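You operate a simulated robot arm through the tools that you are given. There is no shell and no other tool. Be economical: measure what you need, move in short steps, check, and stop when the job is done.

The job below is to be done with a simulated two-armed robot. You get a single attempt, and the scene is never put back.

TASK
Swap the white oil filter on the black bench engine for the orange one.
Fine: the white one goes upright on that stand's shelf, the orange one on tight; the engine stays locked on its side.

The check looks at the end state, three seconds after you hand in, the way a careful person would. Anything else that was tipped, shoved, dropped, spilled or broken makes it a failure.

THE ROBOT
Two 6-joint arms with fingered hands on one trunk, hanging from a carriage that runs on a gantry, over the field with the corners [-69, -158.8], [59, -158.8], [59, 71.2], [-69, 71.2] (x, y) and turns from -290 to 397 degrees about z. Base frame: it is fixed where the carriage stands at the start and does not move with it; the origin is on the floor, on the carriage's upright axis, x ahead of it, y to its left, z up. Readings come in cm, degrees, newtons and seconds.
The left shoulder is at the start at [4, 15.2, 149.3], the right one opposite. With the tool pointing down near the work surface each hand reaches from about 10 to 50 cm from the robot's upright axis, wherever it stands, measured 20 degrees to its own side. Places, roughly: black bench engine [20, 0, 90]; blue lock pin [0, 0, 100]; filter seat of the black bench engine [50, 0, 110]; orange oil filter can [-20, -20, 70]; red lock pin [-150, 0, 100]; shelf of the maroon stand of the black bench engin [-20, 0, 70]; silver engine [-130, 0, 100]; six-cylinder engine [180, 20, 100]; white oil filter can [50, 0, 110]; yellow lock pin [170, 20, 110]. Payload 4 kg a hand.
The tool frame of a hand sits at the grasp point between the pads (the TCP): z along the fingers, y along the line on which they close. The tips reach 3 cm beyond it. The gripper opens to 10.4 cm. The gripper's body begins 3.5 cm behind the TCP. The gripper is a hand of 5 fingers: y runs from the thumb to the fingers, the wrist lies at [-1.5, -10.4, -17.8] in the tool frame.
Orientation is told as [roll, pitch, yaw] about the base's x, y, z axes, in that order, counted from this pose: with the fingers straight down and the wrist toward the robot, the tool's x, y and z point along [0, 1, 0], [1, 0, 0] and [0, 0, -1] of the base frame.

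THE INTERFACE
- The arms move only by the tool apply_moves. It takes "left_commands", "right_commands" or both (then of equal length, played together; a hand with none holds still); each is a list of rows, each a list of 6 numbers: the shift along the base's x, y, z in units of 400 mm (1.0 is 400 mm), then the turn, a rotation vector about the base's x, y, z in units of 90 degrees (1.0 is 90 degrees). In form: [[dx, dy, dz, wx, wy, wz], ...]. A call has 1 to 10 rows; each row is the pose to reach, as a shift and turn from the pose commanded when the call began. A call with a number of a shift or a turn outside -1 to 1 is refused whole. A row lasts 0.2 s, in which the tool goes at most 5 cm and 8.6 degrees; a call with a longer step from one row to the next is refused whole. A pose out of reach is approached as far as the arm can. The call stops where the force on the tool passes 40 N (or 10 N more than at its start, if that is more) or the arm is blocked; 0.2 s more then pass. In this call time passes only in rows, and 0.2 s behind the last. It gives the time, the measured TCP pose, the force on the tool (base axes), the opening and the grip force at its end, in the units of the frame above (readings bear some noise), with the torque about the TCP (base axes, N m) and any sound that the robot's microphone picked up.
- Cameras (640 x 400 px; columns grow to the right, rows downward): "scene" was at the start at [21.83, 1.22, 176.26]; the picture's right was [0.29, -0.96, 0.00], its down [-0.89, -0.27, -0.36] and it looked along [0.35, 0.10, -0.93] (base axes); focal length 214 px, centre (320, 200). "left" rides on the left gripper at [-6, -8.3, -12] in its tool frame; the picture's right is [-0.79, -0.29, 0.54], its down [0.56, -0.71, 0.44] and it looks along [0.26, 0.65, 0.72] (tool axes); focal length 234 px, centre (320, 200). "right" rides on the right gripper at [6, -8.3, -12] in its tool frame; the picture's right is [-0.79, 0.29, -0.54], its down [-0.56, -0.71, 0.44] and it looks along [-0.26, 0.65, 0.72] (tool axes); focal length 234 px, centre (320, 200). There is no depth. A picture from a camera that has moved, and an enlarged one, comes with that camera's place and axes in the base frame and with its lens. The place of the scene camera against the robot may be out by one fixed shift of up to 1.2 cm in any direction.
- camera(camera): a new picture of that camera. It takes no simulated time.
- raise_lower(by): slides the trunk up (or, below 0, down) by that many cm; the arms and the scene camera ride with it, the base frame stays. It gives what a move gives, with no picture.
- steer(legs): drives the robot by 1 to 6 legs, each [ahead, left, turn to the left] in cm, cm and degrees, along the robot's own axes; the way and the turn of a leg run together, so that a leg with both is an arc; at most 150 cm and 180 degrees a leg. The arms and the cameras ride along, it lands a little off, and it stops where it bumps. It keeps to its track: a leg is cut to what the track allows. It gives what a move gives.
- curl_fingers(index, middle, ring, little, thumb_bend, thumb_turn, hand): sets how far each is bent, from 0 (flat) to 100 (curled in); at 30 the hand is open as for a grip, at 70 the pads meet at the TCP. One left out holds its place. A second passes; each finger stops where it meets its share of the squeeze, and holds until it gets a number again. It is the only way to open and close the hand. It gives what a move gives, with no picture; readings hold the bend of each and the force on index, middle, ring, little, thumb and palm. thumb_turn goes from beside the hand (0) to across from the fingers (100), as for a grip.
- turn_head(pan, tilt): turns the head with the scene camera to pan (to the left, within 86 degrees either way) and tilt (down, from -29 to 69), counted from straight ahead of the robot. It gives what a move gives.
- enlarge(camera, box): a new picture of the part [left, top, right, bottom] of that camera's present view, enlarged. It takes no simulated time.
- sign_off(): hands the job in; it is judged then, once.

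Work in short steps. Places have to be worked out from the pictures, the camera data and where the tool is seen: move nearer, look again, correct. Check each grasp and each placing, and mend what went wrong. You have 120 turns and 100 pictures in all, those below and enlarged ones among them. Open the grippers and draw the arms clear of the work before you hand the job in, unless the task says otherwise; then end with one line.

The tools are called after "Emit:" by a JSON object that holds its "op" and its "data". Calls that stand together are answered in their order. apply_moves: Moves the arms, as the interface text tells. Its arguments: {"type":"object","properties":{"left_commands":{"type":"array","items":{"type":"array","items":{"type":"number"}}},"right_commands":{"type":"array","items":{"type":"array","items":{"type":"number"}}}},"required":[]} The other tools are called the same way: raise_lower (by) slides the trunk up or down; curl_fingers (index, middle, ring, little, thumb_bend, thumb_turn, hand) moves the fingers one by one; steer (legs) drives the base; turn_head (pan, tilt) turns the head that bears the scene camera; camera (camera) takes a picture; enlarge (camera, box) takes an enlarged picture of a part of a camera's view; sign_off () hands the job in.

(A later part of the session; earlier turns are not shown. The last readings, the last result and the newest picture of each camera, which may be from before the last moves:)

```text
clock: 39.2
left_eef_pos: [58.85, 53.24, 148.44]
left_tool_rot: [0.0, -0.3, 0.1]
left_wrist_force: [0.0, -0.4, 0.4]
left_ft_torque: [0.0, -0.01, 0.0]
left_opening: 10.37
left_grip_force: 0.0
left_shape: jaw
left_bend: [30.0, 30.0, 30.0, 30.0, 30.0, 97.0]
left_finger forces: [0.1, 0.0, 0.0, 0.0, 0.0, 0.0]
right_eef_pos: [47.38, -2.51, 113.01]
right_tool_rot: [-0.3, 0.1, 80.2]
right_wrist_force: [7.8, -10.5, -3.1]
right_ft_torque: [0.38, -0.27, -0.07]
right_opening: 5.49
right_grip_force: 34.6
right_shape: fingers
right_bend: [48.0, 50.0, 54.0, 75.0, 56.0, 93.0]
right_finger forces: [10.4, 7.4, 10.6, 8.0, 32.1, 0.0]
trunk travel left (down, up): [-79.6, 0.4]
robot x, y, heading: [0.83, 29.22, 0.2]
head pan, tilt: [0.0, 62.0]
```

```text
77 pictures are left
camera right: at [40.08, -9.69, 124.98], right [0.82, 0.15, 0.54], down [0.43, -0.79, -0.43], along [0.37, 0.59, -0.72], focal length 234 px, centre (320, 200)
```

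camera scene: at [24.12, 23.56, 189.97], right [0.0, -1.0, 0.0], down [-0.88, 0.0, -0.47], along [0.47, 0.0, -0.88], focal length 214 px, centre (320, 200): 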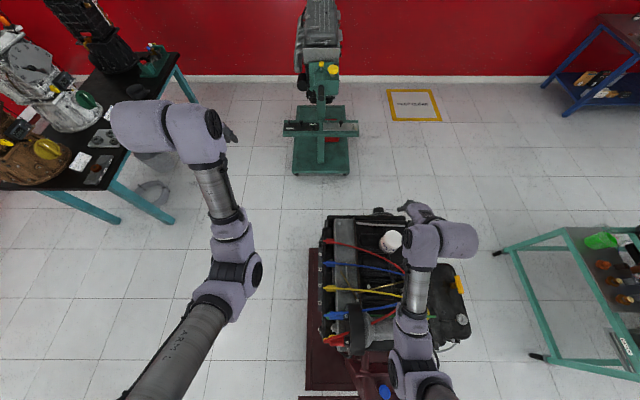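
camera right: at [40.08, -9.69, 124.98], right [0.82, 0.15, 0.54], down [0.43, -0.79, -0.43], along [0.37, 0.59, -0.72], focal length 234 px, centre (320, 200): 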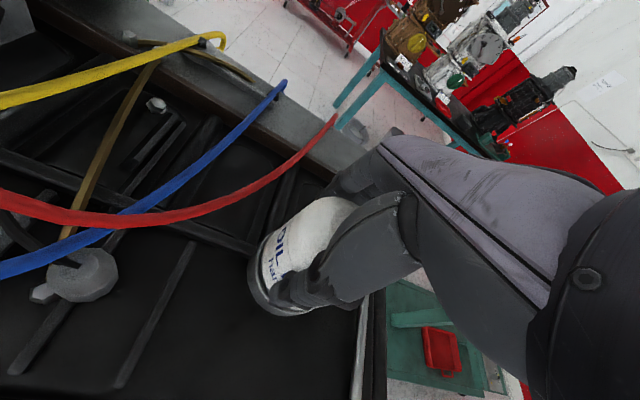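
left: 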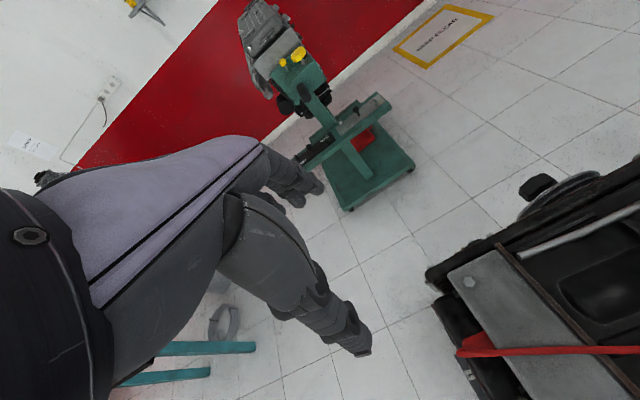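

The label turned with the hand and torque fell to zero: it broke loose. I regrip: open, turn back 65°, re-centre slightly (+0.3, -0.3), close, turn again.

Emit:
{"op": "curl_fingers", "data": {"hand": "right", "index": 30, "middle": 30, "ring": 30, "little": 30, "thumb_bend": 30}}

Emit:
{"op": "apply_moves", "data": {"right_commands": [[0.004, -0.004, 0, 0, 0, -0.09], [0.007, -0.007, 0, 0, 0, -0.18], [0.007, -0.007, 0, 0, 0, -0.27], [0.007, -0.007, 0, 0, 0, -0.36], [0.007, -0.007, 0, 0, 0, -0.45], [0.007, -0.007, 0, 0, 0, -0.54], [0.007, -0.007, 0, 0, 0, -0.63], [0.007, -0.007, 0, 0, 0, -0.72]]}}

Emit:
{"op": "camera", "data": {"camera": "right"}}

Emit:
{"op": "curl_fingers", "data": {"hand": "right", "index": 75, "middle": 75, "ring": 75, "little": 75, "thumb_bend": 75}}

Emit:
{"op": "apply_moves", "data": {"right_commands": [[0, 0, 0, 0, 0, 0.09], [0, 0, 0, 0, 0, 0.18], [0, 0, 0, 0, 0, 0.27], [0, 0, 0, 0, 0, 0.36], [0, 0, 0, 0, 0, 0.45], [0, 0, 0, 0, 0, 0.54], [0, 0, 0, 0, 0, 0.63], [0, 0, 0, 0, 0, 0.72]]}}

Emit:
{"op": "camera", "data": {"camera": "right"}}

```text
clock: 40.2
left_eef_pos: [58.72, 53.32, 148.53]
left_tool_rot: [0.1, -0.2, 0.2]
left_wrist_force: [-0.3, 0.6, 1.3]
left_ft_torque: [-0.01, 0.01, -0.01]
left_opening: 10.36
left_grip_force: 0.2
left_shape: jaw
left_bend: [30.0, 30.0, 30.0, 30.0, 30.0, 97.0]
left_finger forces: [0.1, 0.1, 0.0, 0.0, 0.0, 0.0]
right_eef_pos: [47.34, -2.36, 112.97]
right_tool_rot: [-0.1, -0.1, 80.1]
right_wrist_force: [0.7, 0.4, 0.0]
right_ft_torque: [0.0, 0.0, -0.01]
right_opening: 10.29
right_grip_force: 0.1
right_shape: fingers
right_bend: [30.0, 30.0, 30.0, 30.0, 30.0, 97.0]
right_finger forces: [0.0, 0.0, 0.1, 0.1, 0.0, 0.1]
trunk travel left (down, up): [-79.6, 0.4]
robot x, y, heading: [1.04, 29.24, 0.2]
head pan, tilt: [0.0, 62.0]
```

```text
clock: 42.0
left_eef_pos: [58.85, 53.27, 148.51]
left_tool_rot: [0.1, -0.1, 0.2]
left_wrist_force: [-0.2, -0.4, 0.7]
left_ft_torque: [-0.01, 0.0, -0.01]
left_opening: 10.4
left_grip_force: 0.0
left_shape: jaw
left_bend: [30.0, 30.0, 30.0, 30.0, 30.0, 97.0]
left_finger forces: [0.0, 0.0, 0.1, 0.0, 0.1, 0.1]
right_eef_pos: [47.68, -2.56, 113.04]
right_tool_rot: [-0.2, 0.0, 15.1]
right_wrist_force: [0.0, 0.0, 0.1]
right_ft_torque: [0.05, -0.01, 0.01]
right_opening: 10.29
right_grip_force: 0.0
right_shape: fingers
right_bend: [30.0, 30.0, 30.0, 30.0, 30.0, 97.0]
right_finger forces: [0.0, 0.0, 0.0, 0.1, 0.1, 0.0]
trunk travel left (down, up): [-79.6, 0.4]
robot x, y, heading: [0.93, 29.55, 0.2]
head pan, tilt: [0.0, 62.0]
```

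```text
76 pictures are left
camera right: at [38.1, 1.02, 124.96], right [0.48, -0.69, 0.54], down [-0.53, -0.72, -0.44], along [0.69, -0.08, -0.72], focal length 234 px, centre (320, 200)
```

right: 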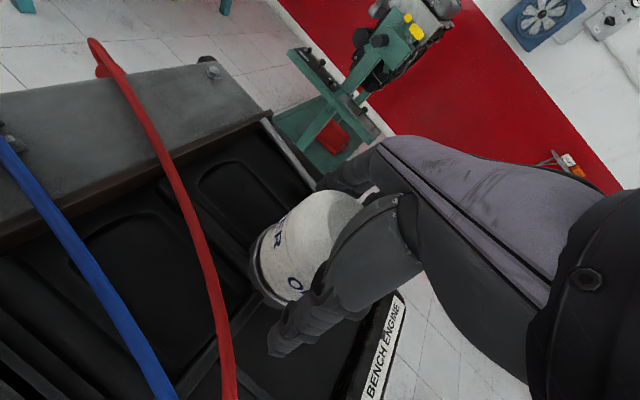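

```text
clock: 43.0
left_eef_pos: [58.91, 53.37, 148.64]
left_tool_rot: [0.0, -0.4, 0.2]
left_wrist_force: [0.7, 1.1, -0.4]
left_ft_torque: [0.01, 0.03, 0.0]
left_opening: 10.37
left_grip_force: 0.1
left_shape: jaw
left_bend: [30.0, 30.0, 30.0, 30.0, 30.0, 97.0]
left_finger forces: [0.0, 0.0, 0.1, 0.1, 0.1, 0.0]
right_eef_pos: [47.91, -2.74, 113.11]
right_tool_rot: [-0.1, -0.1, 15.3]
right_wrist_force: [11.5, -4.6, -4.7]
right_ft_torque: [-0.24, -0.72, 0.01]
right_opening: 5.79
right_grip_force: 34.0
right_shape: fingers
right_bend: [43.0, 49.0, 56.0, 75.0, 55.0, 95.0]
right_finger forces: [14.9, 11.3, 13.0, 0.0, 28.2, 0.0]
trunk travel left (down, up): [-79.6, 0.4]
robot x, y, heading: [1.06, 29.72, -0.2]
head pan, tilt: [0.0, 62.0]
```

```text
clock: 44.8
left_eef_pos: [58.85, 53.19, 148.49]
left_tool_rot: [0.0, -0.3, 0.2]
left_wrist_force: [0.8, -0.2, -0.5]
left_ft_torque: [-0.03, 0.02, 0.0]
left_opening: 10.37
left_grip_force: 0.0
left_shape: jaw
left_bend: [30.0, 30.0, 30.0, 30.0, 30.0, 97.0]
left_finger forces: [0.1, 0.0, 0.1, 0.0, 0.1, 0.0]
right_eef_pos: [47.8, -2.75, 113.2]
right_tool_rot: [-0.4, 0.0, 80.2]
right_wrist_force: [12.1, -7.2, -3.9]
right_ft_torque: [0.41, -0.55, -0.06]
right_opening: 5.81
right_grip_force: 34.1
right_shape: fingers
right_bend: [44.0, 50.0, 56.0, 75.0, 55.0, 95.0]
right_finger forces: [10.7, 9.1, 14.8, 0.0, 34.3, 0.0]
trunk travel left (down, up): [-79.6, 0.4]
robot x, y, heading: [0.69, 29.38, 0.2]
head pan, tilt: [0.0, 62.0]
```

```text
75 pictures are left
camera right: at [40.45, -9.92, 125.0], right [0.82, 0.15, 0.55], down [0.43, -0.79, -0.43], along [0.37, 0.59, -0.72], focal length 234 px, centre (320, 200)
```

right: 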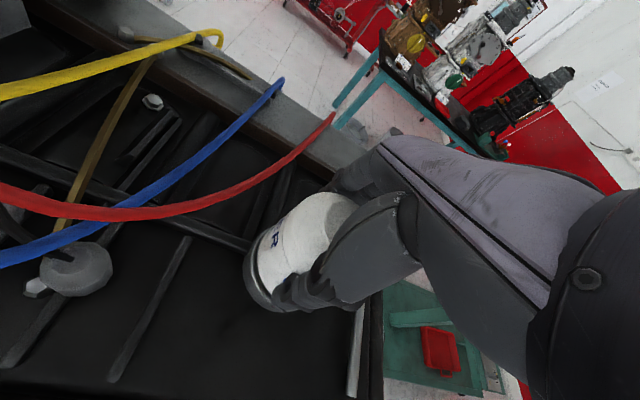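

It turns freely with the hand. I repeat with two more cycles, shifting a little toward the filter's true centre.

Emit:
{"op": "curl_fingers", "data": {"hand": "right", "index": 30, "middle": 30, "ring": 30, "little": 30, "thumb_bend": 30}}

Emit:
{"op": "apply_moves", "data": {"right_commands": [[0.004, -0.002, 0, 0, 0, -0.09], [0.007, -0.004, 0, 0, 0, -0.18], [0.007, -0.004, 0, 0, 0, -0.27], [0.007, -0.004, 0, 0, 0, -0.36], [0.007, -0.004, 0, 0, 0, -0.45], [0.007, -0.004, 0, 0, 0, -0.54], [0.007, -0.004, 0, 0, 0, -0.63], [0.007, -0.004, 0, 0, 0, -0.72]]}}

Emit:
{"op": "curl_fingers", "data": {"hand": "right", "index": 75, "middle": 75, "ring": 75, "little": 75, "thumb_bend": 75}}

Emit:
{"op": "apply_moves", "data": {"right_commands": [[0, 0, 0, 0, 0, 0.09], [0, 0, 0, 0, 0, 0.18], [0, 0, 0, 0, 0, 0.27], [0, 0, 0, 0, 0, 0.36], [0, 0, 0, 0, 0, 0.45], [0, 0, 0, 0, 0, 0.54], [0, 0, 0, 0, 0, 0.63], [0, 0, 0, 0, 0, 0.72]]}}

Emit:
{"op": "curl_fingers", "data": {"hand": "right", "index": 30, "middle": 30, "ring": 30, "little": 30, "thumb_bend": 30}}

Emit:
{"op": "apply_moves", "data": {"right_commands": [[0, 0, 0, 0, 0, -0.09], [0, 0, 0, 0, 0, -0.18], [0, 0, 0, 0, 0, -0.27], [0, 0, 0, 0, 0, -0.36], [0, 0, 0, 0, 0, -0.45], [0, 0, 0, 0, 0, -0.54], [0, 0, 0, 0, 0, -0.63], [0, 0, 0, 0, 0, -0.72]]}}

Emit:
{"op": "camera", "data": {"camera": "right"}}

Emit:
{"op": "curl_fingers", "data": {"hand": "right", "index": 75, "middle": 75, "ring": 75, "little": 75, "thumb_bend": 75}}

Emit:
{"op": "apply_moves", "data": {"right_commands": [[0, 0, 0, 0, 0, 0.09], [0, 0, 0, 0, 0, 0.18], [0, 0, 0, 0, 0, 0.27], [0, 0, 0, 0, 0, 0.36], [0, 0, 0, 0, 0, 0.45], [0, 0, 0, 0, 0, 0.54], [0, 0, 0, 0, 0, 0.63], [0, 0, 0, 0, 0, 0.72]]}}

```text
clock: 45.8
left_eef_pos: [58.78, 53.39, 148.43]
left_tool_rot: [0.1, -0.1, 0.2]
left_wrist_force: [0.3, 0.6, 0.7]
left_ft_torque: [-0.01, -0.02, -0.01]
left_opening: 10.35
left_grip_force: 0.1
left_shape: jaw
left_bend: [30.0, 30.0, 30.0, 30.0, 30.0, 97.0]
left_finger forces: [0.1, 0.1, 0.0, 0.0, 0.0, 0.0]
right_eef_pos: [47.69, -2.72, 112.91]
right_tool_rot: [-0.1, -0.1, 80.1]
right_wrist_force: [0.2, -0.4, -0.4]
right_ft_torque: [0.03, 0.01, 0.0]
right_opening: 10.29
right_grip_force: 0.2
right_shape: fingers
right_bend: [30.0, 30.0, 30.0, 30.0, 30.0, 97.0]
right_finger forces: [0.0, 0.0, 0.1, 0.0, 0.1, 0.0]
trunk travel left (down, up): [-79.6, 0.4]
robot x, y, heading: [1.15, 29.68, 0.4]
head pan, tilt: [0.0, 62.0]
```

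```text
clock: 47.6
left_eef_pos: [58.73, 53.39, 148.37]
left_tool_rot: [0.1, -0.3, 0.1]
left_wrist_force: [0.2, 0.2, -0.1]
left_ft_torque: [-0.03, 0.0, -0.01]
left_opening: 10.39
left_grip_force: 0.0
left_shape: jaw
left_bend: [30.0, 30.0, 30.0, 30.0, 30.0, 97.0]
left_finger forces: [0.0, 0.1, 0.0, 0.0, 0.0, 0.1]
right_eef_pos: [48.06, -2.79, 112.85]
right_tool_rot: [-0.2, -0.1, 15.1]
right_wrist_force: [-0.1, -0.3, -0.3]
right_ft_torque: [-0.03, -0.01, 0.01]
right_opening: 10.28
right_grip_force: 0.1
right_shape: fingers
right_bend: [30.0, 30.0, 30.0, 30.0, 30.0, 97.0]
right_finger forces: [0.0, 0.0, 0.0, 0.0, 0.0, 0.0]
trunk travel left (down, up): [-79.6, 0.4]
robot x, y, heading: [1.38, 29.48, 0.3]
head pan, tilt: [0.0, 62.0]
```

```text
clock: 48.6
left_eef_pos: [58.73, 53.26, 148.47]
left_tool_rot: [0.0, -0.2, 0.2]
left_wrist_force: [0.2, -0.3, 0.2]
left_ft_torque: [0.0, 0.02, 0.0]
left_opening: 10.38
left_grip_force: 0.1
left_shape: jaw
left_bend: [30.0, 30.0, 30.0, 30.0, 30.0, 97.0]
left_finger forces: [0.1, 0.1, 0.0, 0.0, 0.0, 0.1]
right_eef_pos: [48.01, -3.07, 112.88]
right_tool_rot: [-0.3, 0.0, 15.2]
right_wrist_force: [6.3, -6.8, -6.0]
right_ft_torque: [-0.17, -0.71, -0.01]
right_opening: 5.96
right_grip_force: 33.8
right_shape: fingers
right_bend: [43.0, 50.0, 58.0, 75.0, 55.0, 94.0]
right_finger forces: [14.7, 10.3, 11.7, 0.0, 32.0, 0.1]
trunk travel left (down, up): [-79.6, 0.4]
robot x, y, heading: [1.26, 29.19, 0.0]
head pan, tilt: [0.0, 62.0]
```

```text
clock: 50.4
left_eef_pos: [58.78, 53.35, 148.44]
left_tool_rot: [0.1, -0.2, 0.2]
left_wrist_force: [0.0, -0.8, 0.3]
left_ft_torque: [0.0, 0.01, 0.01]
left_opening: 10.38
left_grip_force: 0.1
left_shape: jaw
left_bend: [30.0, 30.0, 30.0, 30.0, 30.0, 97.0]
left_finger forces: [0.0, 0.0, 0.0, 0.1, 0.0, 0.0]
right_eef_pos: [47.96, -2.83, 112.98]
right_tool_rot: [-0.1, -0.1, 80.3]
right_wrist_force: [0.8, -0.2, 1.4]
right_ft_torque: [0.08, -0.14, 0.02]
right_opening: 5.91
right_grip_force: 33.5
right_shape: fingers
right_bend: [43.0, 51.0, 59.0, 75.0, 55.0, 93.0]
right_finger forces: [15.0, 8.5, 11.1, 0.1, 32.7, 0.0]
trunk travel left (down, up): [-79.6, 0.4]
robot x, y, heading: [1.19, 29.65, 0.2]
head pan, tilt: [0.0, 62.0]
```

```text
clock: 51.4
left_eef_pos: [58.8, 53.33, 148.47]
left_tool_rot: [0.1, -0.2, 0.2]
left_wrist_force: [-0.7, 0.6, 0.1]
left_ft_torque: [-0.01, 0.0, 0.02]
left_opening: 10.39
left_grip_force: 0.0
left_shape: jaw
left_bend: [30.0, 30.0, 30.0, 30.0, 30.0, 97.0]
left_finger forces: [0.1, 0.0, 0.0, 0.0, 0.1, 0.0]
right_eef_pos: [47.89, -2.65, 112.8]
right_tool_rot: [-0.2, -0.2, 80.1]
right_wrist_force: [0.8, 0.1, 0.0]
right_ft_torque: [0.04, 0.01, -0.02]
right_opening: 10.29
right_grip_force: 0.1
right_shape: fingers
right_bend: [30.0, 30.0, 30.0, 30.0, 30.0, 97.0]
right_finger forces: [0.1, 0.0, 0.0, 0.1, 0.1, 0.1]
trunk travel left (down, up): [-79.6, 0.4]
robot x, y, heading: [0.86, 29.37, 0.4]
head pan, tilt: [0.0, 62.0]
```

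```text
clock: 53.2
left_eef_pos: [58.8, 53.35, 148.44]
left_tool_rot: [0.2, -0.2, 0.2]
left_wrist_force: [-0.3, 0.0, -1.4]
left_ft_torque: [-0.02, -0.01, 0.02]
left_opening: 10.38
left_grip_force: 0.0
left_shape: jaw
left_bend: [30.0, 30.0, 30.0, 30.0, 30.0, 97.0]
left_finger forces: [0.0, 0.0, 0.0, 0.1, 0.0, 0.1]
right_eef_pos: [47.96, -2.91, 113.02]
right_tool_rot: [-0.1, 0.0, 15.2]
right_wrist_force: [-0.1, 0.2, 0.5]
right_ft_torque: [-0.03, 0.02, -0.02]
right_opening: 10.3
right_grip_force: 0.1
right_shape: fingers
right_bend: [30.0, 30.0, 30.0, 30.0, 30.0, 97.0]
right_finger forces: [0.1, 0.1, 0.0, 0.0, 0.0, 0.0]
trunk travel left (down, up): [-79.6, 0.4]
robot x, y, heading: [1.12, 29.43, 0.1]
head pan, tilt: [0.0, 62.0]
```

```text
74 pictures are left
camera right: at [38.31, 0.83, 124.95], right [0.48, -0.69, 0.54], down [-0.53, -0.72, -0.44], along [0.69, -0.08, -0.72], focal length 234 px, centre (320, 200)
```

right: 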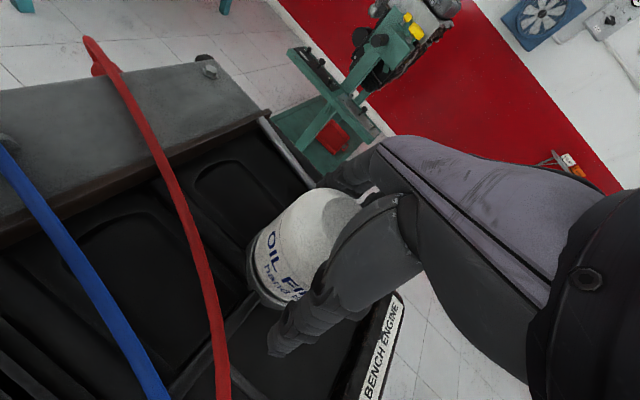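

```text
clock: 54.2
left_eef_pos: [58.88, 53.29, 148.49]
left_tool_rot: [0.0, -0.2, 0.2]
left_wrist_force: [0.4, 1.2, -0.5]
left_ft_torque: [-0.03, -0.03, -0.02]
left_opening: 10.37
left_grip_force: 0.1
left_shape: jaw
left_bend: [30.0, 30.0, 30.0, 30.0, 30.0, 97.0]
left_finger forces: [0.0, 0.0, 0.0, 0.0, 0.1, 0.0]
right_eef_pos: [47.89, -2.87, 112.94]
right_tool_rot: [0.0, 0.0, 15.2]
right_wrist_force: [-0.7, -0.1, 0.9]
right_ft_torque: [-0.08, -0.1, 0.02]
right_opening: 5.89
right_grip_force: 32.7
right_shape: fingers
right_bend: [41.0, 51.0, 59.0, 75.0, 56.0, 93.0]
right_finger forces: [14.6, 8.6, 8.5, 0.1, 33.5, 0.0]
trunk travel left (down, up): [-79.6, 0.4]
robot x, y, heading: [0.83, 29.43, 0.1]
head pan, tilt: [0.0, 62.0]
```

```text
clock: 56.0
left_eef_pos: [58.87, 53.33, 148.45]
left_tool_rot: [0.2, -0.2, 0.2]
left_wrist_force: [-0.6, -0.1, -0.2]
left_ft_torque: [0.01, -0.06, -0.02]
left_opening: 10.37
left_grip_force: 0.0
left_shape: jaw
left_bend: [30.0, 30.0, 30.0, 30.0, 30.0, 97.0]
left_finger forces: [0.1, 0.1, 0.0, 0.1, 0.0, 0.0]
right_eef_pos: [48.01, -2.78, 112.9]
right_tool_rot: [-0.1, -0.1, 80.2]
right_wrist_force: [1.4, 0.0, 2.4]
right_ft_torque: [0.1, -0.26, -0.08]
right_opening: 5.92
right_grip_force: 33.8
right_shape: fingers
right_bend: [41.0, 51.0, 60.0, 75.0, 56.0, 92.0]
right_finger forces: [14.3, 8.8, 11.3, 0.1, 32.9, 0.0]
trunk travel left (down, up): [-79.6, 0.4]
robot x, y, heading: [1.19, 29.67, 0.5]
head pan, tilt: [0.0, 62.0]
```

Lateral and vertical reaction vanished after ~200°, so it seems to be off its thread. I lift gently 3 cm and look.

Emit:
{"op": "apply_moves", "data": {"right_commands": [[0, 0, 0.02, 0, 0, 0], [0, 0, 0.04, 0, 0, 0], [0, 0, 0.075, 0, 0, 0]]}}

Emit:
{"op": "camera", "data": {"camera": "right"}}

```text
clock: 56.8
left_eef_pos: [58.86, 53.34, 148.45]
left_tool_rot: [0.1, -0.2, 0.2]
left_wrist_force: [-0.2, -0.1, -0.4]
left_ft_torque: [0.01, -0.01, 0.02]
left_opening: 10.39
left_grip_force: 0.1
left_shape: jaw
left_bend: [30.0, 30.0, 30.0, 30.0, 30.0, 97.0]
left_finger forces: [0.0, 0.1, 0.0, 0.0, 0.1, 0.1]
right_eef_pos: [47.93, -2.75, 115.81]
right_tool_rot: [-0.1, -0.2, 80.1]
right_wrist_force: [0.0, -0.1, -2.3]
right_ft_torque: [-0.01, -0.01, 0.0]
right_opening: 5.93
right_grip_force: 32.9
right_shape: fingers
right_bend: [41.0, 51.0, 60.0, 75.0, 56.0, 92.0]
right_finger forces: [14.5, 8.4, 10.1, 0.0, 32.1, 0.0]
trunk travel left (down, up): [-79.6, 0.4]
robot x, y, heading: [1.4, 29.58, 0.2]
head pan, tilt: [0.0, 62.0]
```

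```text
73 pictures are left
camera right: at [40.6, -9.89, 127.84], right [0.83, 0.15, 0.54], down [0.43, -0.79, -0.44], along [0.37, 0.59, -0.72], focal length 234 px, centre (320, 200)
```

right: 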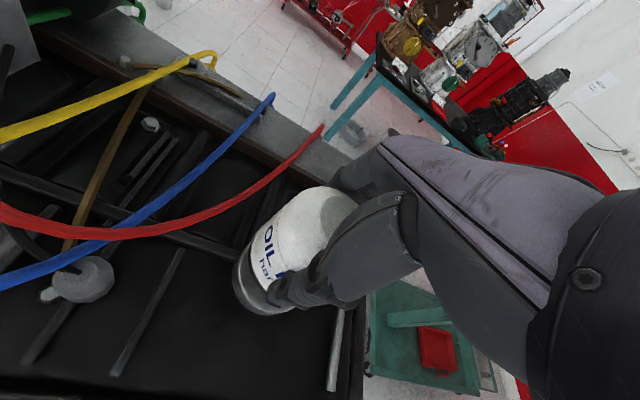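

Filter is free and held upright (≈2 N weight). I lift to z≈129 and turn the hand back toward yaw 20 before driving.

Emit:
{"op": "apply_moves", "data": {"right_commands": [[0, 0, 0.1, 0, 0, 0], [0, 0, 0.2, 0, 0, 0], [0, 0, 0.3, 0, 0, -0.09], [0, 0, 0.33, 0, 0, -0.18], [0, 0, 0.33, 0, 0, -0.27], [0, 0, 0.33, 0, 0, -0.36], [0, 0, 0.33, 0, 0, -0.45], [0, 0, 0.33, 0, 0, -0.54], [0, 0, 0.33, 0, 0, -0.63]]}}

Emit:
{"op": "camera", "data": {"camera": "right"}}

Emit:
{"op": "enlarge", "data": {"camera": "scene", "box": [320, 180, 500, 300]}}

```text
clock: 58.8
left_eef_pos: [58.89, 53.32, 148.37]
left_tool_rot: [0.1, -0.3, 0.2]
left_wrist_force: [0.3, 0.4, -0.5]
left_ft_torque: [0.02, 0.03, 0.03]
left_opening: 10.36
left_grip_force: 0.0
left_shape: jaw
left_bend: [30.0, 30.0, 30.0, 30.0, 30.0, 97.0]
left_finger forces: [0.0, 0.0, 0.1, 0.0, 0.0, 0.0]
right_eef_pos: [47.9, -2.72, 129.25]
right_tool_rot: [-0.1, -0.2, 23.2]
right_wrist_force: [-0.5, -0.5, -2.1]
right_ft_torque: [-0.01, 0.02, 0.03]
right_opening: 5.9
right_grip_force: 31.5
right_shape: fingers
right_bend: [41.0, 51.0, 60.0, 75.0, 56.0, 92.0]
right_finger forces: [13.7, 8.2, 10.2, 0.1, 31.1, 0.0]
trunk travel left (down, up): [-79.6, 0.4]
robot x, y, heading: [1.16, 29.51, -0.1]
head pan, tilt: [0.0, 62.0]
```

```text
72 pictures are left
camera right: at [37.91, -0.5, 141.12], right [0.58, -0.61, 0.54], down [-0.43, -0.79, -0.44], along [0.7, 0.02, -0.72], focal length 234 px, centre (320, 200)
```

right: 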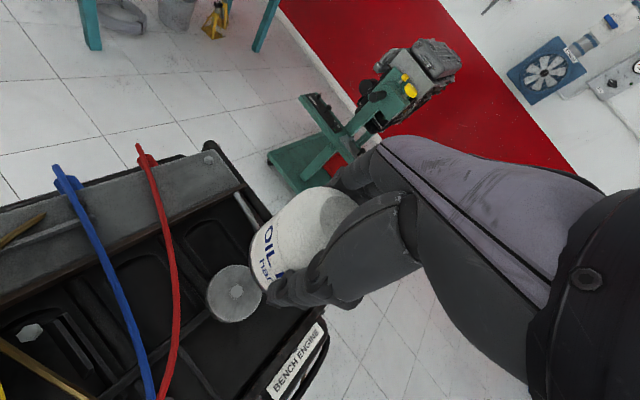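

```text
3.33 times, centred on (410, 240) of scene
camera zoom: at [24.09, 29.09, 189.97], right [0.0, -1.0, 0.0], down [-0.88, 0.0, -0.47], along [0.47, 0.0, -0.88], focal length 715 px, centre (20, 67)
```

zoom: 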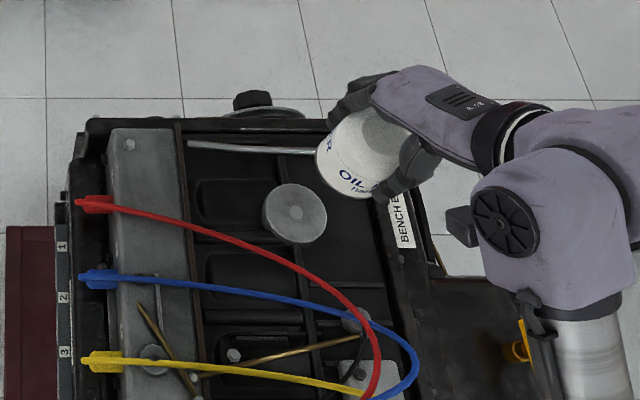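

The seat (grey disc with stud, z≈107.5) is bare; can is ~7 cm tall, TCP ≈5.4 above its base. I drive back so the can is over the left half of the shelf, away from the gearbox block and orange can.

Emit:
{"op": "steer", "data": {"legs": [[-64.5, 0, 0], [0, 21.5, 0]]}}

Emit:
{"op": "turn_head", "data": {"pan": -25, "tilt": 62}}

Emit:
{"op": "camera", "data": {"camera": "scene"}}

Emit:
{"op": "camera", "data": {"camera": "right"}}

```text
clock: 63.6
left_eef_pos: [-4.64, 74.64, 148.45]
left_tool_rot: [0.1, -0.3, 0.3]
left_wrist_force: [0.0, -0.7, -0.3]
left_ft_torque: [0.0, 0.01, 0.04]
left_opening: 10.36
left_grip_force: 0.0
left_shape: jaw
left_bend: [30.0, 30.0, 30.0, 30.0, 30.0, 97.0]
left_finger forces: [0.1, 0.0, 0.0, 0.0, 0.0, 0.1]
right_eef_pos: [-15.57, 18.58, 129.08]
right_tool_rot: [-0.1, 0.0, 23.4]
right_wrist_force: [-0.7, 0.2, -2.2]
right_ft_torque: [-0.05, 0.01, 0.0]
right_opening: 5.88
right_grip_force: 31.6
right_shape: fingers
right_bend: [41.0, 51.0, 60.0, 75.0, 56.0, 92.0]
right_finger forces: [13.5, 8.2, 10.4, 0.1, 30.9, 0.0]
trunk travel left (down, up): [-79.6, 0.4]
robot x, y, heading: [-62.31, 51.0, 0.2]
head pan, tilt: [0.0, 62.0]
```

```text
clock: 64.5
left_eef_pos: [-4.75, 74.68, 148.39]
left_tool_rot: [0.2, -0.2, 0.2]
left_wrist_force: [-0.6, -0.7, 0.0]
left_ft_torque: [0.04, 0.01, 0.03]
left_opening: 10.38
left_grip_force: 0.0
left_shape: jaw
left_bend: [30.0, 30.0, 30.0, 30.0, 30.0, 97.0]
left_finger forces: [0.0, 0.1, 0.0, 0.0, 0.0, 0.0]
right_eef_pos: [-15.62, 18.62, 129.14]
right_tool_rot: [0.0, 0.0, 23.4]
right_wrist_force: [-0.1, 0.6, -1.7]
right_ft_torque: [0.0, 0.03, 0.01]
right_opening: 5.91
right_grip_force: 31.7
right_shape: fingers
right_bend: [41.0, 51.0, 60.0, 75.0, 56.0, 92.0]
right_finger forces: [13.6, 8.2, 10.4, 0.0, 30.9, 0.1]
trunk travel left (down, up): [-79.6, 0.4]
robot x, y, heading: [-62.25, 50.52, 0.0]
head pan, tilt: [-25.0, 62.0]
```

```text
70 pictures are left
camera scene: at [-40.05, 47.7, 189.97], right [-0.42, -0.91, 0.0], down [-0.8, 0.37, -0.47], along [0.43, -0.2, -0.88], focal length 214 px, centre (320, 200)
```

scene: 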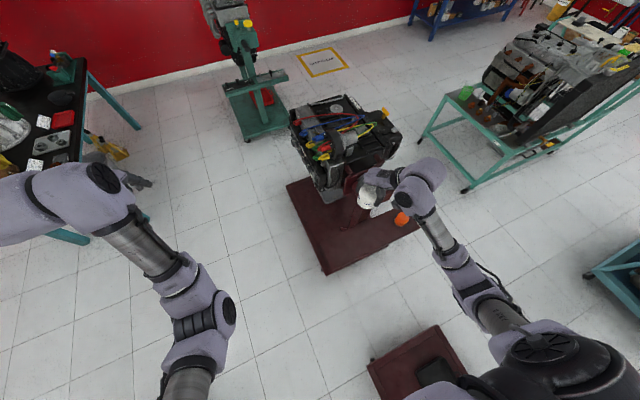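

```text
69 pictures are left
camera right: at [-25.63, 20.82, 141.11], right [0.58, -0.61, 0.54], down [-0.42, -0.79, -0.44], along [0.7, 0.02, -0.72], focal length 234 px, centre (320, 200)
```

right: 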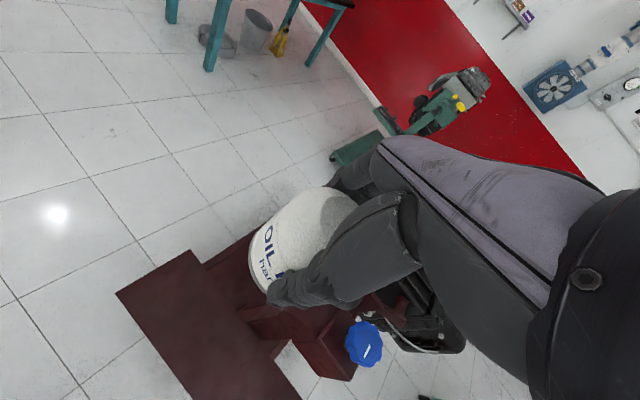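

Shelf top computes to z≈68, spanning x -24…-6, y -25…+33; the can is over [-15.6, 18.6]. I lower the trunk 40 cm and check.

Emit:
{"op": "raise_lower", "data": {"by": -40}}

Emit:
{"op": "camera", "data": {"camera": "right"}}

Emit:
{"op": "camera", "data": {"camera": "scene"}}

```text
clock: 68.3
left_eef_pos: [-4.78, 74.64, 108.37]
left_tool_rot: [0.0, -0.3, 0.3]
left_wrist_force: [-0.1, -0.4, -0.4]
left_ft_torque: [0.01, -0.03, -0.03]
left_opening: 10.37
left_grip_force: 0.0
left_shape: jaw
left_bend: [30.0, 30.0, 30.0, 30.0, 30.0, 97.0]
left_finger forces: [0.1, 0.1, 0.0, 0.0, 0.1, 0.0]
right_eef_pos: [-15.64, 18.64, 89.05]
right_tool_rot: [-0.1, 0.0, 23.4]
right_wrist_force: [-0.5, 0.4, -2.2]
right_ft_torque: [-0.03, 0.03, -0.02]
right_opening: 5.91
right_grip_force: 31.5
right_shape: fingers
right_bend: [41.0, 51.0, 60.0, 75.0, 56.0, 92.0]
right_finger forces: [13.6, 8.1, 10.4, 0.1, 30.8, 0.0]
trunk travel left (down, up): [-39.6, 40.4]
robot x, y, heading: [-62.51, 50.64, 0.3]
head pan, tilt: [-25.0, 62.0]
```

```text
68 pictures are left
camera right: at [-25.63, 20.82, 101.12], right [0.58, -0.61, 0.54], down [-0.42, -0.79, -0.44], along [0.7, 0.02, -0.72], focal length 234 px, centre (320, 200)
```

right: 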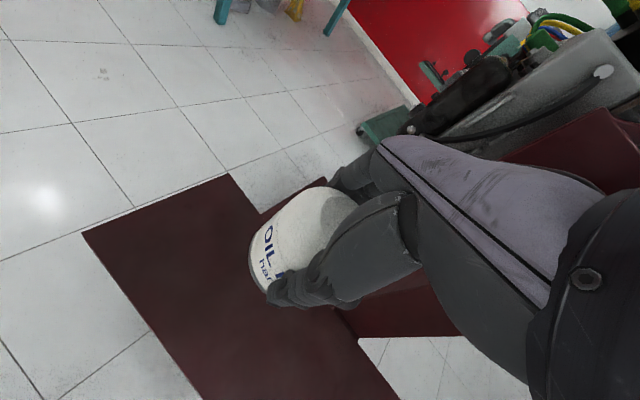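

```text
67 pictures are left
camera scene: at [-40.06, 47.7, 149.97], right [-0.42, -0.91, 0.0], down [-0.8, 0.37, -0.47], along [0.43, -0.2, -0.88], focal length 214 px, centre (320, 200)
```

scene: 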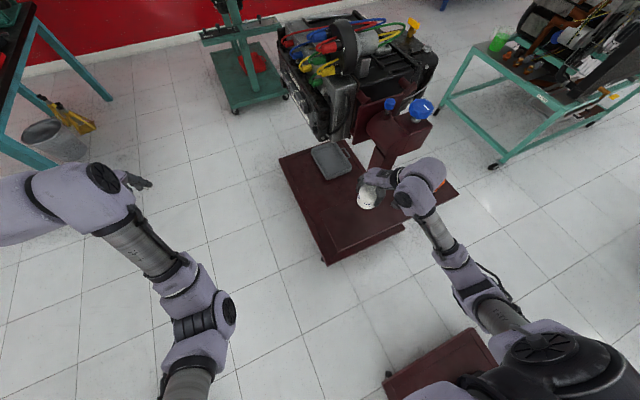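

Shelf refines to z≈70. I lower 10 cm, then check before the final touch-down.

Emit:
{"op": "apply_moves", "data": {"right_commands": [[0, 0, -0.1, 0, 0, 0], [0, 0, -0.2, 0, 0, 0], [0, 0, -0.26, 0, 0, 0]]}}

Emit:
{"op": "enlarge", "data": {"camera": "scene", "box": [300, 140, 460, 260]}}

Emit:
{"op": "camera", "data": {"camera": "right"}}

```text
clock: 69.1
left_eef_pos: [-4.83, 74.8, 108.45]
left_tool_rot: [0.1, -0.2, 0.3]
left_wrist_force: [-0.2, 0.2, -0.4]
left_ft_torque: [0.0, -0.02, 0.01]
left_opening: 10.35
left_grip_force: 0.0
left_shape: jaw
left_bend: [30.0, 30.0, 30.0, 30.0, 30.0, 97.0]
left_finger forces: [0.0, 0.0, 0.1, 0.0, 0.0, 0.1]
right_eef_pos: [-15.7, 18.68, 78.65]
right_tool_rot: [-0.1, -0.1, 23.5]
right_wrist_force: [0.4, 0.0, -2.4]
right_ft_torque: [-0.01, 0.0, 0.0]
right_opening: 5.91
right_grip_force: 31.7
right_shape: fingers
right_bend: [41.0, 51.0, 60.0, 75.0, 56.0, 92.0]
right_finger forces: [13.6, 8.2, 10.4, 0.0, 30.9, 0.1]
trunk travel left (down, up): [-39.6, 40.4]
robot x, y, heading: [-62.69, 50.72, 0.4]
head pan, tilt: [-25.0, 62.0]
```

```text
3.33 times, centred on (380, 200) of scene
camera zoom: at [-40.07, 47.72, 149.97], right [-0.42, -0.91, 0.0], down [-0.8, 0.37, -0.47], along [0.43, -0.2, -0.88], focal length 715 px, centre (120, 200)
```

zoom: 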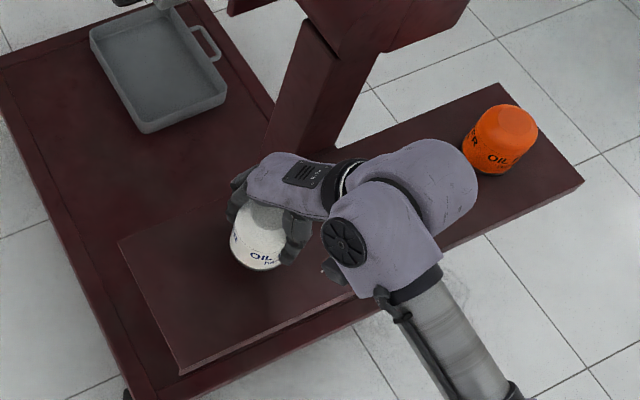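

```text
65 pictures are left
camera right: at [-25.76, 20.89, 90.72], right [0.58, -0.61, 0.54], down [-0.42, -0.79, -0.44], along [0.7, 0.02, -0.72], focal length 234 px, centre (320, 200)
```

right: 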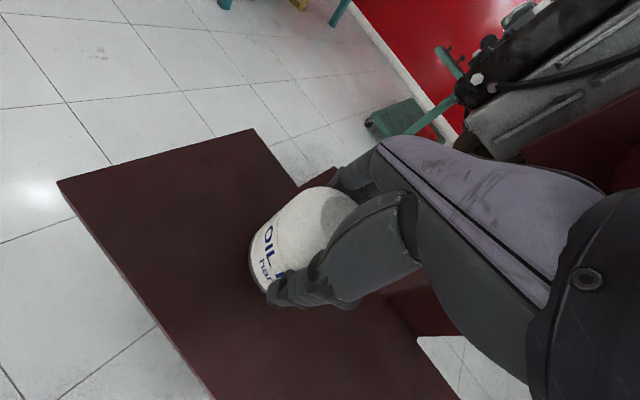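

Nicely over the free part of the shelf. I go down in small steps until contact shows.

Emit:
{"op": "apply_moves", "data": {"right_commands": [[0, 0, -0.015, 0, 0, 0], [0, 0, -0.03, 0, 0, 0], [0, 0, -0.045, 0, 0, 0]]}}

Emit:
{"op": "apply_moves", "data": {"right_commands": [[0, 0, -0.008, 0, 0, 0], [0, 0, -0.016, 0, 0, 0]]}}

Emit:
{"op": "apply_moves", "data": {"right_commands": [[0, 0, -0.007, 0, 0, 0], [0, 0, -0.014, 0, 0, 0]]}}

```text
clock: 69.9
left_eef_pos: [-4.77, 74.63, 108.48]
left_tool_rot: [0.0, -0.2, 0.3]
left_wrist_force: [0.2, -0.7, 0.1]
left_ft_torque: [0.03, 0.03, -0.01]
left_opening: 10.36
left_grip_force: 0.0
left_shape: jaw
left_bend: [30.0, 30.0, 30.0, 30.0, 30.0, 97.0]
left_finger forces: [0.0, 0.0, 0.0, 0.0, 0.1, 0.0]
right_eef_pos: [-15.6, 18.64, 76.96]
right_tool_rot: [-0.2, 0.0, 23.5]
right_wrist_force: [0.4, 0.3, -2.4]
right_ft_torque: [0.0, 0.0, 0.0]
right_opening: 5.93
right_grip_force: 31.2
right_shape: fingers
right_bend: [41.0, 51.0, 60.0, 75.0, 56.0, 92.0]
right_finger forces: [13.7, 8.3, 10.6, 0.1, 30.9, 0.0]
trunk travel left (down, up): [-39.6, 40.4]
robot x, y, heading: [-62.62, 50.66, 0.4]
head pan, tilt: [-25.0, 62.0]
```

```text
clock: 70.5
left_eef_pos: [-4.85, 74.68, 108.42]
left_tool_rot: [0.2, -0.3, 0.3]
left_wrist_force: [-0.2, -0.6, 0.1]
left_ft_torque: [-0.03, 0.0, -0.04]
left_opening: 10.38
left_grip_force: 0.0
left_shape: jaw
left_bend: [30.0, 30.0, 30.0, 30.0, 30.0, 97.0]
left_finger forces: [0.0, 0.0, 0.0, 0.0, 0.0, 0.0]
right_eef_pos: [-15.56, 18.61, 76.36]
right_tool_rot: [-0.2, -0.1, 23.5]
right_wrist_force: [1.2, 0.0, -3.2]
right_ft_torque: [-0.02, 0.01, 0.0]
right_opening: 5.89
right_grip_force: 31.7
right_shape: fingers
right_bend: [41.0, 51.0, 60.0, 75.0, 56.0, 92.0]
right_finger forces: [13.5, 8.2, 10.6, 0.0, 30.9, 0.0]
trunk travel left (down, up): [-39.6, 40.4]
robot x, y, heading: [-62.43, 50.83, 0.1]
head pan, tilt: [-25.0, 62.0]
```

```text
clock: 71.1
left_eef_pos: [-4.89, 74.63, 108.52]
left_tool_rot: [0.1, -0.3, 0.3]
left_wrist_force: [-0.4, -0.5, -0.5]
left_ft_torque: [0.02, 0.01, 0.01]
left_opening: 10.4
left_grip_force: 0.1
left_shape: jaw
left_bend: [30.0, 30.0, 30.0, 30.0, 30.0, 97.0]
left_finger forces: [0.0, 0.0, 0.0, 0.0, 0.0, 0.1]
right_eef_pos: [-15.58, 18.62, 75.73]
right_tool_rot: [0.0, 0.1, 23.6]
right_wrist_force: [-0.6, -0.1, -2.5]
right_ft_torque: [0.0, 0.0, -0.02]
right_opening: 5.91
right_grip_force: 31.0
right_shape: fingers
right_bend: [41.0, 51.0, 60.0, 75.0, 56.0, 92.0]
right_finger forces: [13.6, 8.1, 10.5, 0.1, 30.9, 0.0]
trunk travel left (down, up): [-39.6, 40.4]
robot x, y, heading: [-62.28, 50.93, 0.0]
head pan, tilt: [-25.0, 62.0]
```

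No contact yet; continuing with small steps.

Emit:
{"op": "apply_moves", "data": {"right_commands": [[0, 0, -0.007, 0, 0, 0], [0, 0, -0.014, 0, 0, 0]]}}

Emit:
{"op": "apply_moves", "data": {"right_commands": [[0, 0, -0.006, 0, 0, 0], [0, 0, -0.01, 0, 0, 0]]}}

Emit:
{"op": "enlarge", "data": {"camera": "scene", "box": [320, 170, 400, 230]}}

```text
clock: 71.7
left_eef_pos: [-4.67, 74.77, 108.54]
left_tool_rot: [0.0, -0.3, 0.4]
left_wrist_force: [0.0, -0.4, -0.1]
left_ft_torque: [-0.01, -0.03, 0.0]
left_opening: 10.38
left_grip_force: 0.0
left_shape: jaw
left_bend: [30.0, 30.0, 30.0, 30.0, 30.0, 97.0]
left_finger forces: [0.0, 0.0, 0.1, 0.0, 0.0, 0.0]
right_eef_pos: [-15.49, 18.66, 75.39]
right_tool_rot: [-0.2, -0.4, 23.5]
right_wrist_force: [-4.7, 1.2, 17.0]
right_ft_torque: [0.05, -0.36, 0.03]
right_opening: 5.92
right_grip_force: 33.6
right_shape: fingers
right_bend: [41.0, 51.0, 61.0, 75.0, 56.0, 92.0]
right_finger forces: [12.6, 8.8, 10.7, 0.0, 34.5, 0.1]
trunk travel left (down, up): [-39.6, 40.4]
robot x, y, heading: [-62.31, 51.04, 0.5]
head pan, tilt: [-25.0, 62.0]
```

```text
clock: 72.3
left_eef_pos: [-4.84, 74.68, 108.48]
left_tool_rot: [0.0, -0.1, 0.1]
left_wrist_force: [0.4, -0.1, 0.0]
left_ft_torque: [0.0, 0.03, 0.03]
left_opening: 10.36
left_grip_force: 0.1
left_shape: jaw
left_bend: [30.0, 30.0, 30.0, 30.0, 30.0, 97.0]
left_finger forces: [0.1, 0.1, 0.0, 0.0, 0.0, 0.1]
right_eef_pos: [-15.29, 18.5, 75.42]
right_tool_rot: [-0.4, -0.7, 23.5]
right_wrist_force: [-3.7, 0.2, 14.4]
right_ft_torque: [-0.04, -0.22, -0.01]
right_opening: 5.92
right_grip_force: 31.8
right_shape: fingers
right_bend: [41.0, 51.0, 61.0, 75.0, 56.0, 91.0]
right_finger forces: [12.1, 8.1, 11.0, 0.1, 32.9, 0.0]
trunk travel left (down, up): [-39.6, 40.4]
robot x, y, heading: [-62.17, 50.63, 0.4]
head pan, tilt: [-25.0, 62.0]
stopped in row 2 (right hand): the force on the tool passed its limit at 42 N (the readings are from after the stop); the commanded pose is now the measured one
```

```text
6.67 times, centred on (360, 200) of scene
camera zoom: at [-40.06, 47.65, 149.95], right [-0.42, -0.91, 0.0], down [-0.8, 0.37, -0.47], along [0.43, -0.2, -0.88], focal length 1430 px, centre (53, 200)
```

zoom: 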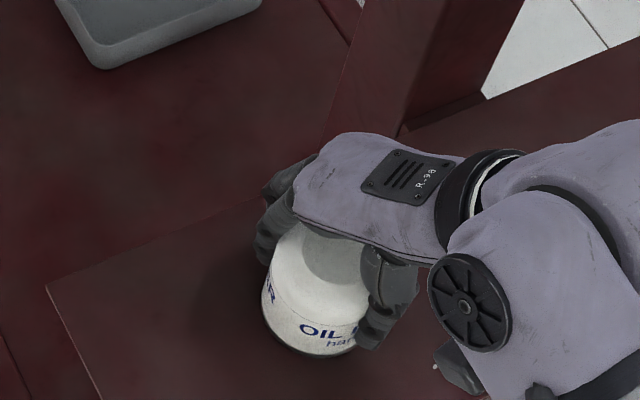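

Contact at TCP z≈75.4 → shelf z≈70; the can stands on it. I open the hand and rise straight up.

Emit:
{"op": "curl_fingers", "data": {"hand": "right", "index": 30, "middle": 30, "ring": 30, "little": 30, "thumb_bend": 30}}

Emit:
{"op": "camera", "data": {"camera": "right"}}

Emit:
{"op": "apply_moves", "data": {"right_commands": [[0, 0, 0.03, 0, 0, 0], [0, 0, 0.07, 0, 0, 0], [0, 0, 0.15, 0, 0, 0], [0, 0, 0.25, 0, 0, 0], [0, 0, 0.35, 0, 0, 0]]}}

Emit:
{"op": "camera", "data": {"camera": "right"}}

```text
clock: 73.3
left_eef_pos: [-4.84, 74.66, 108.41]
left_tool_rot: [0.0, -0.2, 0.3]
left_wrist_force: [-0.4, -0.6, -0.2]
left_ft_torque: [0.0, -0.04, -0.03]
left_opening: 10.36
left_grip_force: 0.1
left_shape: jaw
left_bend: [30.0, 30.0, 30.0, 30.0, 30.0, 97.0]
left_finger forces: [0.0, 0.0, 0.0, 0.0, 0.1, 0.1]
right_eef_pos: [-15.36, 18.67, 75.16]
right_tool_rot: [-0.3, -0.4, 23.6]
right_wrist_force: [0.0, 0.2, -0.5]
right_ft_torque: [0.0, -0.02, 0.01]
right_opening: 10.29
right_grip_force: 0.1
right_shape: fingers
right_bend: [30.0, 30.0, 30.0, 30.0, 30.0, 97.0]
right_finger forces: [0.0, 0.1, 0.1, 0.1, 0.0, 0.0]
trunk travel left (down, up): [-39.6, 40.4]
robot x, y, heading: [-62.16, 51.13, 0.4]
head pan, tilt: [-25.0, 62.0]
```

```text
63 pictures are left
camera right: at [-25.54, 20.84, 87.05], right [0.57, -0.61, 0.55], down [-0.42, -0.79, -0.44], along [0.7, 0.02, -0.71], focal length 234 px, centre (320, 200)
```

right: 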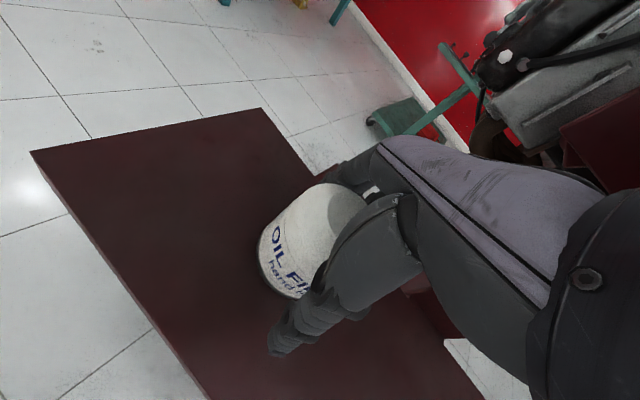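

```text
clock: 74.5
left_eef_pos: [-4.67, 74.45, 108.37]
left_tool_rot: [0.0, -0.2, 0.3]
left_wrist_force: [-0.3, -0.9, 0.0]
left_ft_torque: [0.03, 0.05, -0.04]
left_opening: 10.37
left_grip_force: 0.2
left_shape: jaw
left_bend: [30.0, 30.0, 30.0, 30.0, 30.0, 97.0]
left_finger forces: [0.0, 0.0, 0.0, 0.1, 0.0, 0.1]
right_eef_pos: [-15.28, 18.54, 89.17]
right_tool_rot: [-0.3, -0.5, 23.6]
right_wrist_force: [0.8, -0.4, -0.3]
right_ft_torque: [0.02, 0.01, -0.01]
right_opening: 10.32
right_grip_force: 0.0
right_shape: fingers
right_bend: [30.0, 30.0, 30.0, 30.0, 30.0, 97.0]
right_finger forces: [0.0, 0.0, 0.0, 0.0, 0.0, 0.0]
trunk travel left (down, up): [-39.6, 40.4]
robot x, y, heading: [-62.29, 50.78, 0.3]
head pan, tilt: [-25.0, 62.0]
```

```text
62 pictures are left
camera right: at [-25.36, 20.72, 101.08], right [0.57, -0.61, 0.55], down [-0.42, -0.79, -0.44], along [0.7, 0.02, -0.71], focal length 234 px, centre (320, 200)
```

right: 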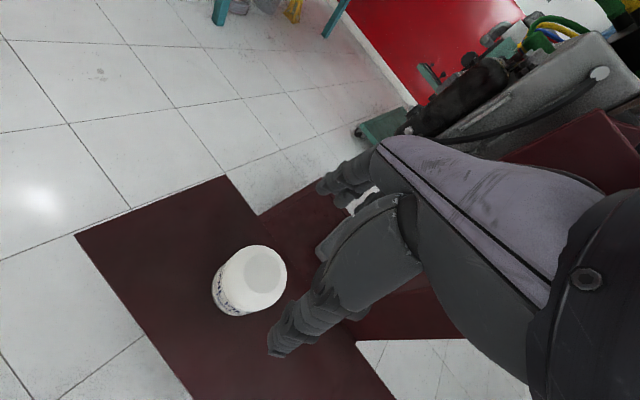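

White can stands upright on the shelf. Now for the orange: raise the trunk 28 cm to clear the gearbox knob, move right 34 cm, and look.

Emit:
{"op": "raise_lower", "data": {"by": 28}}

Emit:
{"op": "steer", "data": {"legs": [[-0.5, -34, 0]]}}

Emit:
{"op": "camera", "data": {"camera": "right"}}

```text
clock: 77.3
left_eef_pos: [-4.78, 74.62, 136.48]
left_tool_rot: [0.2, -0.2, 0.3]
left_wrist_force: [0.2, -1.0, 0.6]
left_ft_torque: [0.02, 0.01, 0.0]
left_opening: 10.37
left_grip_force: 0.0
left_shape: jaw
left_bend: [30.0, 30.0, 30.0, 30.0, 30.0, 97.0]
left_finger forces: [0.0, 0.0, 0.0, 0.0, 0.1, 0.1]
right_eef_pos: [-15.31, 18.61, 117.04]
right_tool_rot: [-0.1, -0.5, 23.4]
right_wrist_force: [0.3, -1.0, 0.3]
right_ft_torque: [0.03, 0.02, -0.01]
right_opening: 10.32
right_grip_force: 0.2
right_shape: fingers
right_bend: [30.0, 30.0, 30.0, 30.0, 30.0, 97.0]
right_finger forces: [0.1, 0.0, 0.0, 0.0, 0.0, 0.0]
trunk travel left (down, up): [-67.6, 12.4]
robot x, y, heading: [-62.36, 50.67, 0.5]
head pan, tilt: [-25.0, 62.0]
```

```text
clock: 79.6
left_eef_pos: [-5.15, 40.57, 136.49]
left_tool_rot: [0.1, -0.2, 0.2]
left_wrist_force: [-0.6, -1.0, 0.2]
left_ft_torque: [-0.02, -0.03, 0.02]
left_opening: 10.38
left_grip_force: 0.0
left_shape: jaw
left_bend: [30.0, 30.0, 30.0, 30.0, 30.0, 97.0]
left_finger forces: [0.0, 0.0, 0.1, 0.0, 0.2, 0.1]
right_eef_pos: [-15.49, -15.66, 117.21]
right_tool_rot: [-0.2, -0.6, 23.4]
right_wrist_force: [0.2, 0.4, 0.5]
right_ft_torque: [-0.02, 0.01, 0.0]
right_opening: 10.28
right_grip_force: 0.1
right_shape: fingers
right_bend: [30.0, 30.0, 30.0, 30.0, 30.0, 97.0]
right_finger forces: [0.0, 0.1, 0.0, 0.0, 0.0, 0.0]
trunk travel left (down, up): [-67.6, 12.4]
robot x, y, heading: [-62.74, 16.37, 0.4]
head pan, tilt: [-25.0, 62.0]
```

```text
61 pictures are left
camera right: at [-25.7, -13.44, 129.01], right [0.57, -0.61, 0.55], down [-0.42, -0.79, -0.44], along [0.7, 0.02, -0.71], focal length 234 px, centre (320, 200)
```

right: 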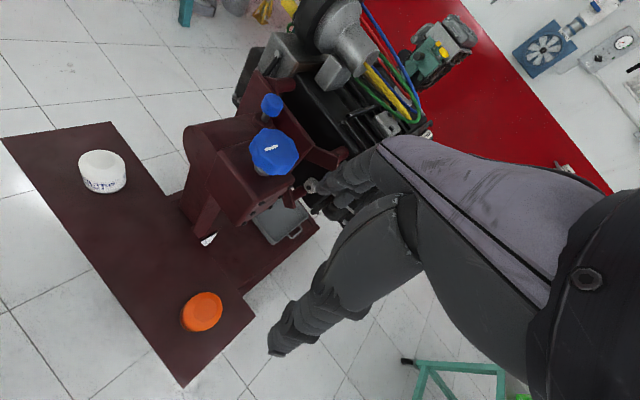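

Orange can at about [-16.4, -15.7]. I nudge over it and lower the trunk back by 28 cm.

Emit:
{"op": "apply_moves", "data": {"right_commands": [[-0.024, 0, 0, -0.001, 0.006, 0]]}}

Emit:
{"op": "raise_lower", "data": {"by": -28}}

Emit:
{"op": "camera", "data": {"camera": "right"}}

```text
clock: 80.0
left_eef_pos: [-5.18, 40.6, 136.43]
left_tool_rot: [0.1, -0.2, 0.3]
left_wrist_force: [0.3, 0.5, -0.5]
left_ft_torque: [0.0, 0.0, 0.02]
left_opening: 10.37
left_grip_force: 0.1
left_shape: jaw
left_bend: [30.0, 30.0, 30.0, 30.0, 30.0, 97.0]
left_finger forces: [0.0, 0.0, 0.0, 0.0, 0.1, 0.0]
right_eef_pos: [-16.56, -15.56, 117.2]
right_tool_rot: [-0.1, 0.0, 23.5]
right_wrist_force: [0.2, -0.5, 0.7]
right_ft_torque: [0.0, -0.02, 0.02]
right_opening: 10.3
right_grip_force: 0.0
right_shape: fingers
right_bend: [30.0, 30.0, 30.0, 30.0, 30.0, 97.0]
right_finger forces: [0.0, 0.0, 0.0, 0.1, 0.1, 0.0]
trunk travel left (down, up): [-67.6, 12.4]
robot x, y, heading: [-62.77, 16.49, 0.3]
head pan, tilt: [-25.0, 62.0]
```

```text
clock: 82.8
left_eef_pos: [-5.04, 40.46, 108.6]
left_tool_rot: [0.1, -0.2, 0.2]
left_wrist_force: [-0.5, 0.7, -0.5]
left_ft_torque: [0.0, -0.02, -0.04]
left_opening: 10.39
left_grip_force: 0.1
left_shape: jaw
left_bend: [30.0, 30.0, 30.0, 30.0, 30.0, 97.0]
left_finger forces: [0.2, 0.1, 0.1, 0.0, 0.0, 0.0]
right_eef_pos: [-16.45, -15.68, 89.06]
right_tool_rot: [-0.1, -0.1, 23.6]
right_wrist_force: [0.2, -0.5, 0.6]
right_ft_torque: [-0.02, 0.0, 0.01]
right_opening: 10.34
right_grip_force: 0.1
right_shape: fingers
right_bend: [30.0, 30.0, 30.0, 30.0, 30.0, 97.0]
right_finger forces: [0.0, 0.0, 0.0, 0.1, 0.1, 0.0]
trunk travel left (down, up): [-39.6, 40.4]
robot x, y, heading: [-62.87, 16.38, 0.2]
head pan, tilt: [-25.0, 62.0]
```

```text
60 pictures are left
camera right: at [-26.5, -13.35, 101.08], right [0.58, -0.61, 0.54], down [-0.42, -0.79, -0.43], along [0.7, 0.02, -0.72], focal length 234 px, centre (320, 200)
```

right: 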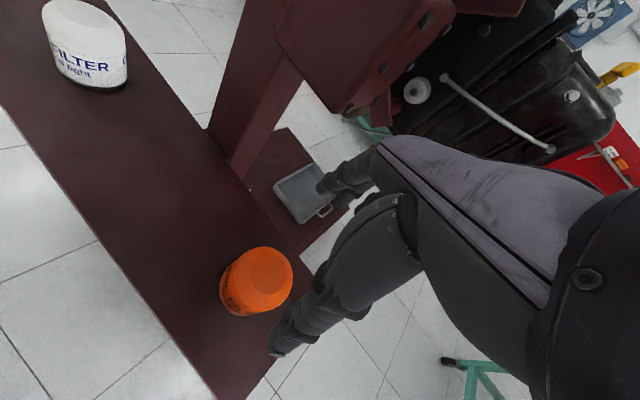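

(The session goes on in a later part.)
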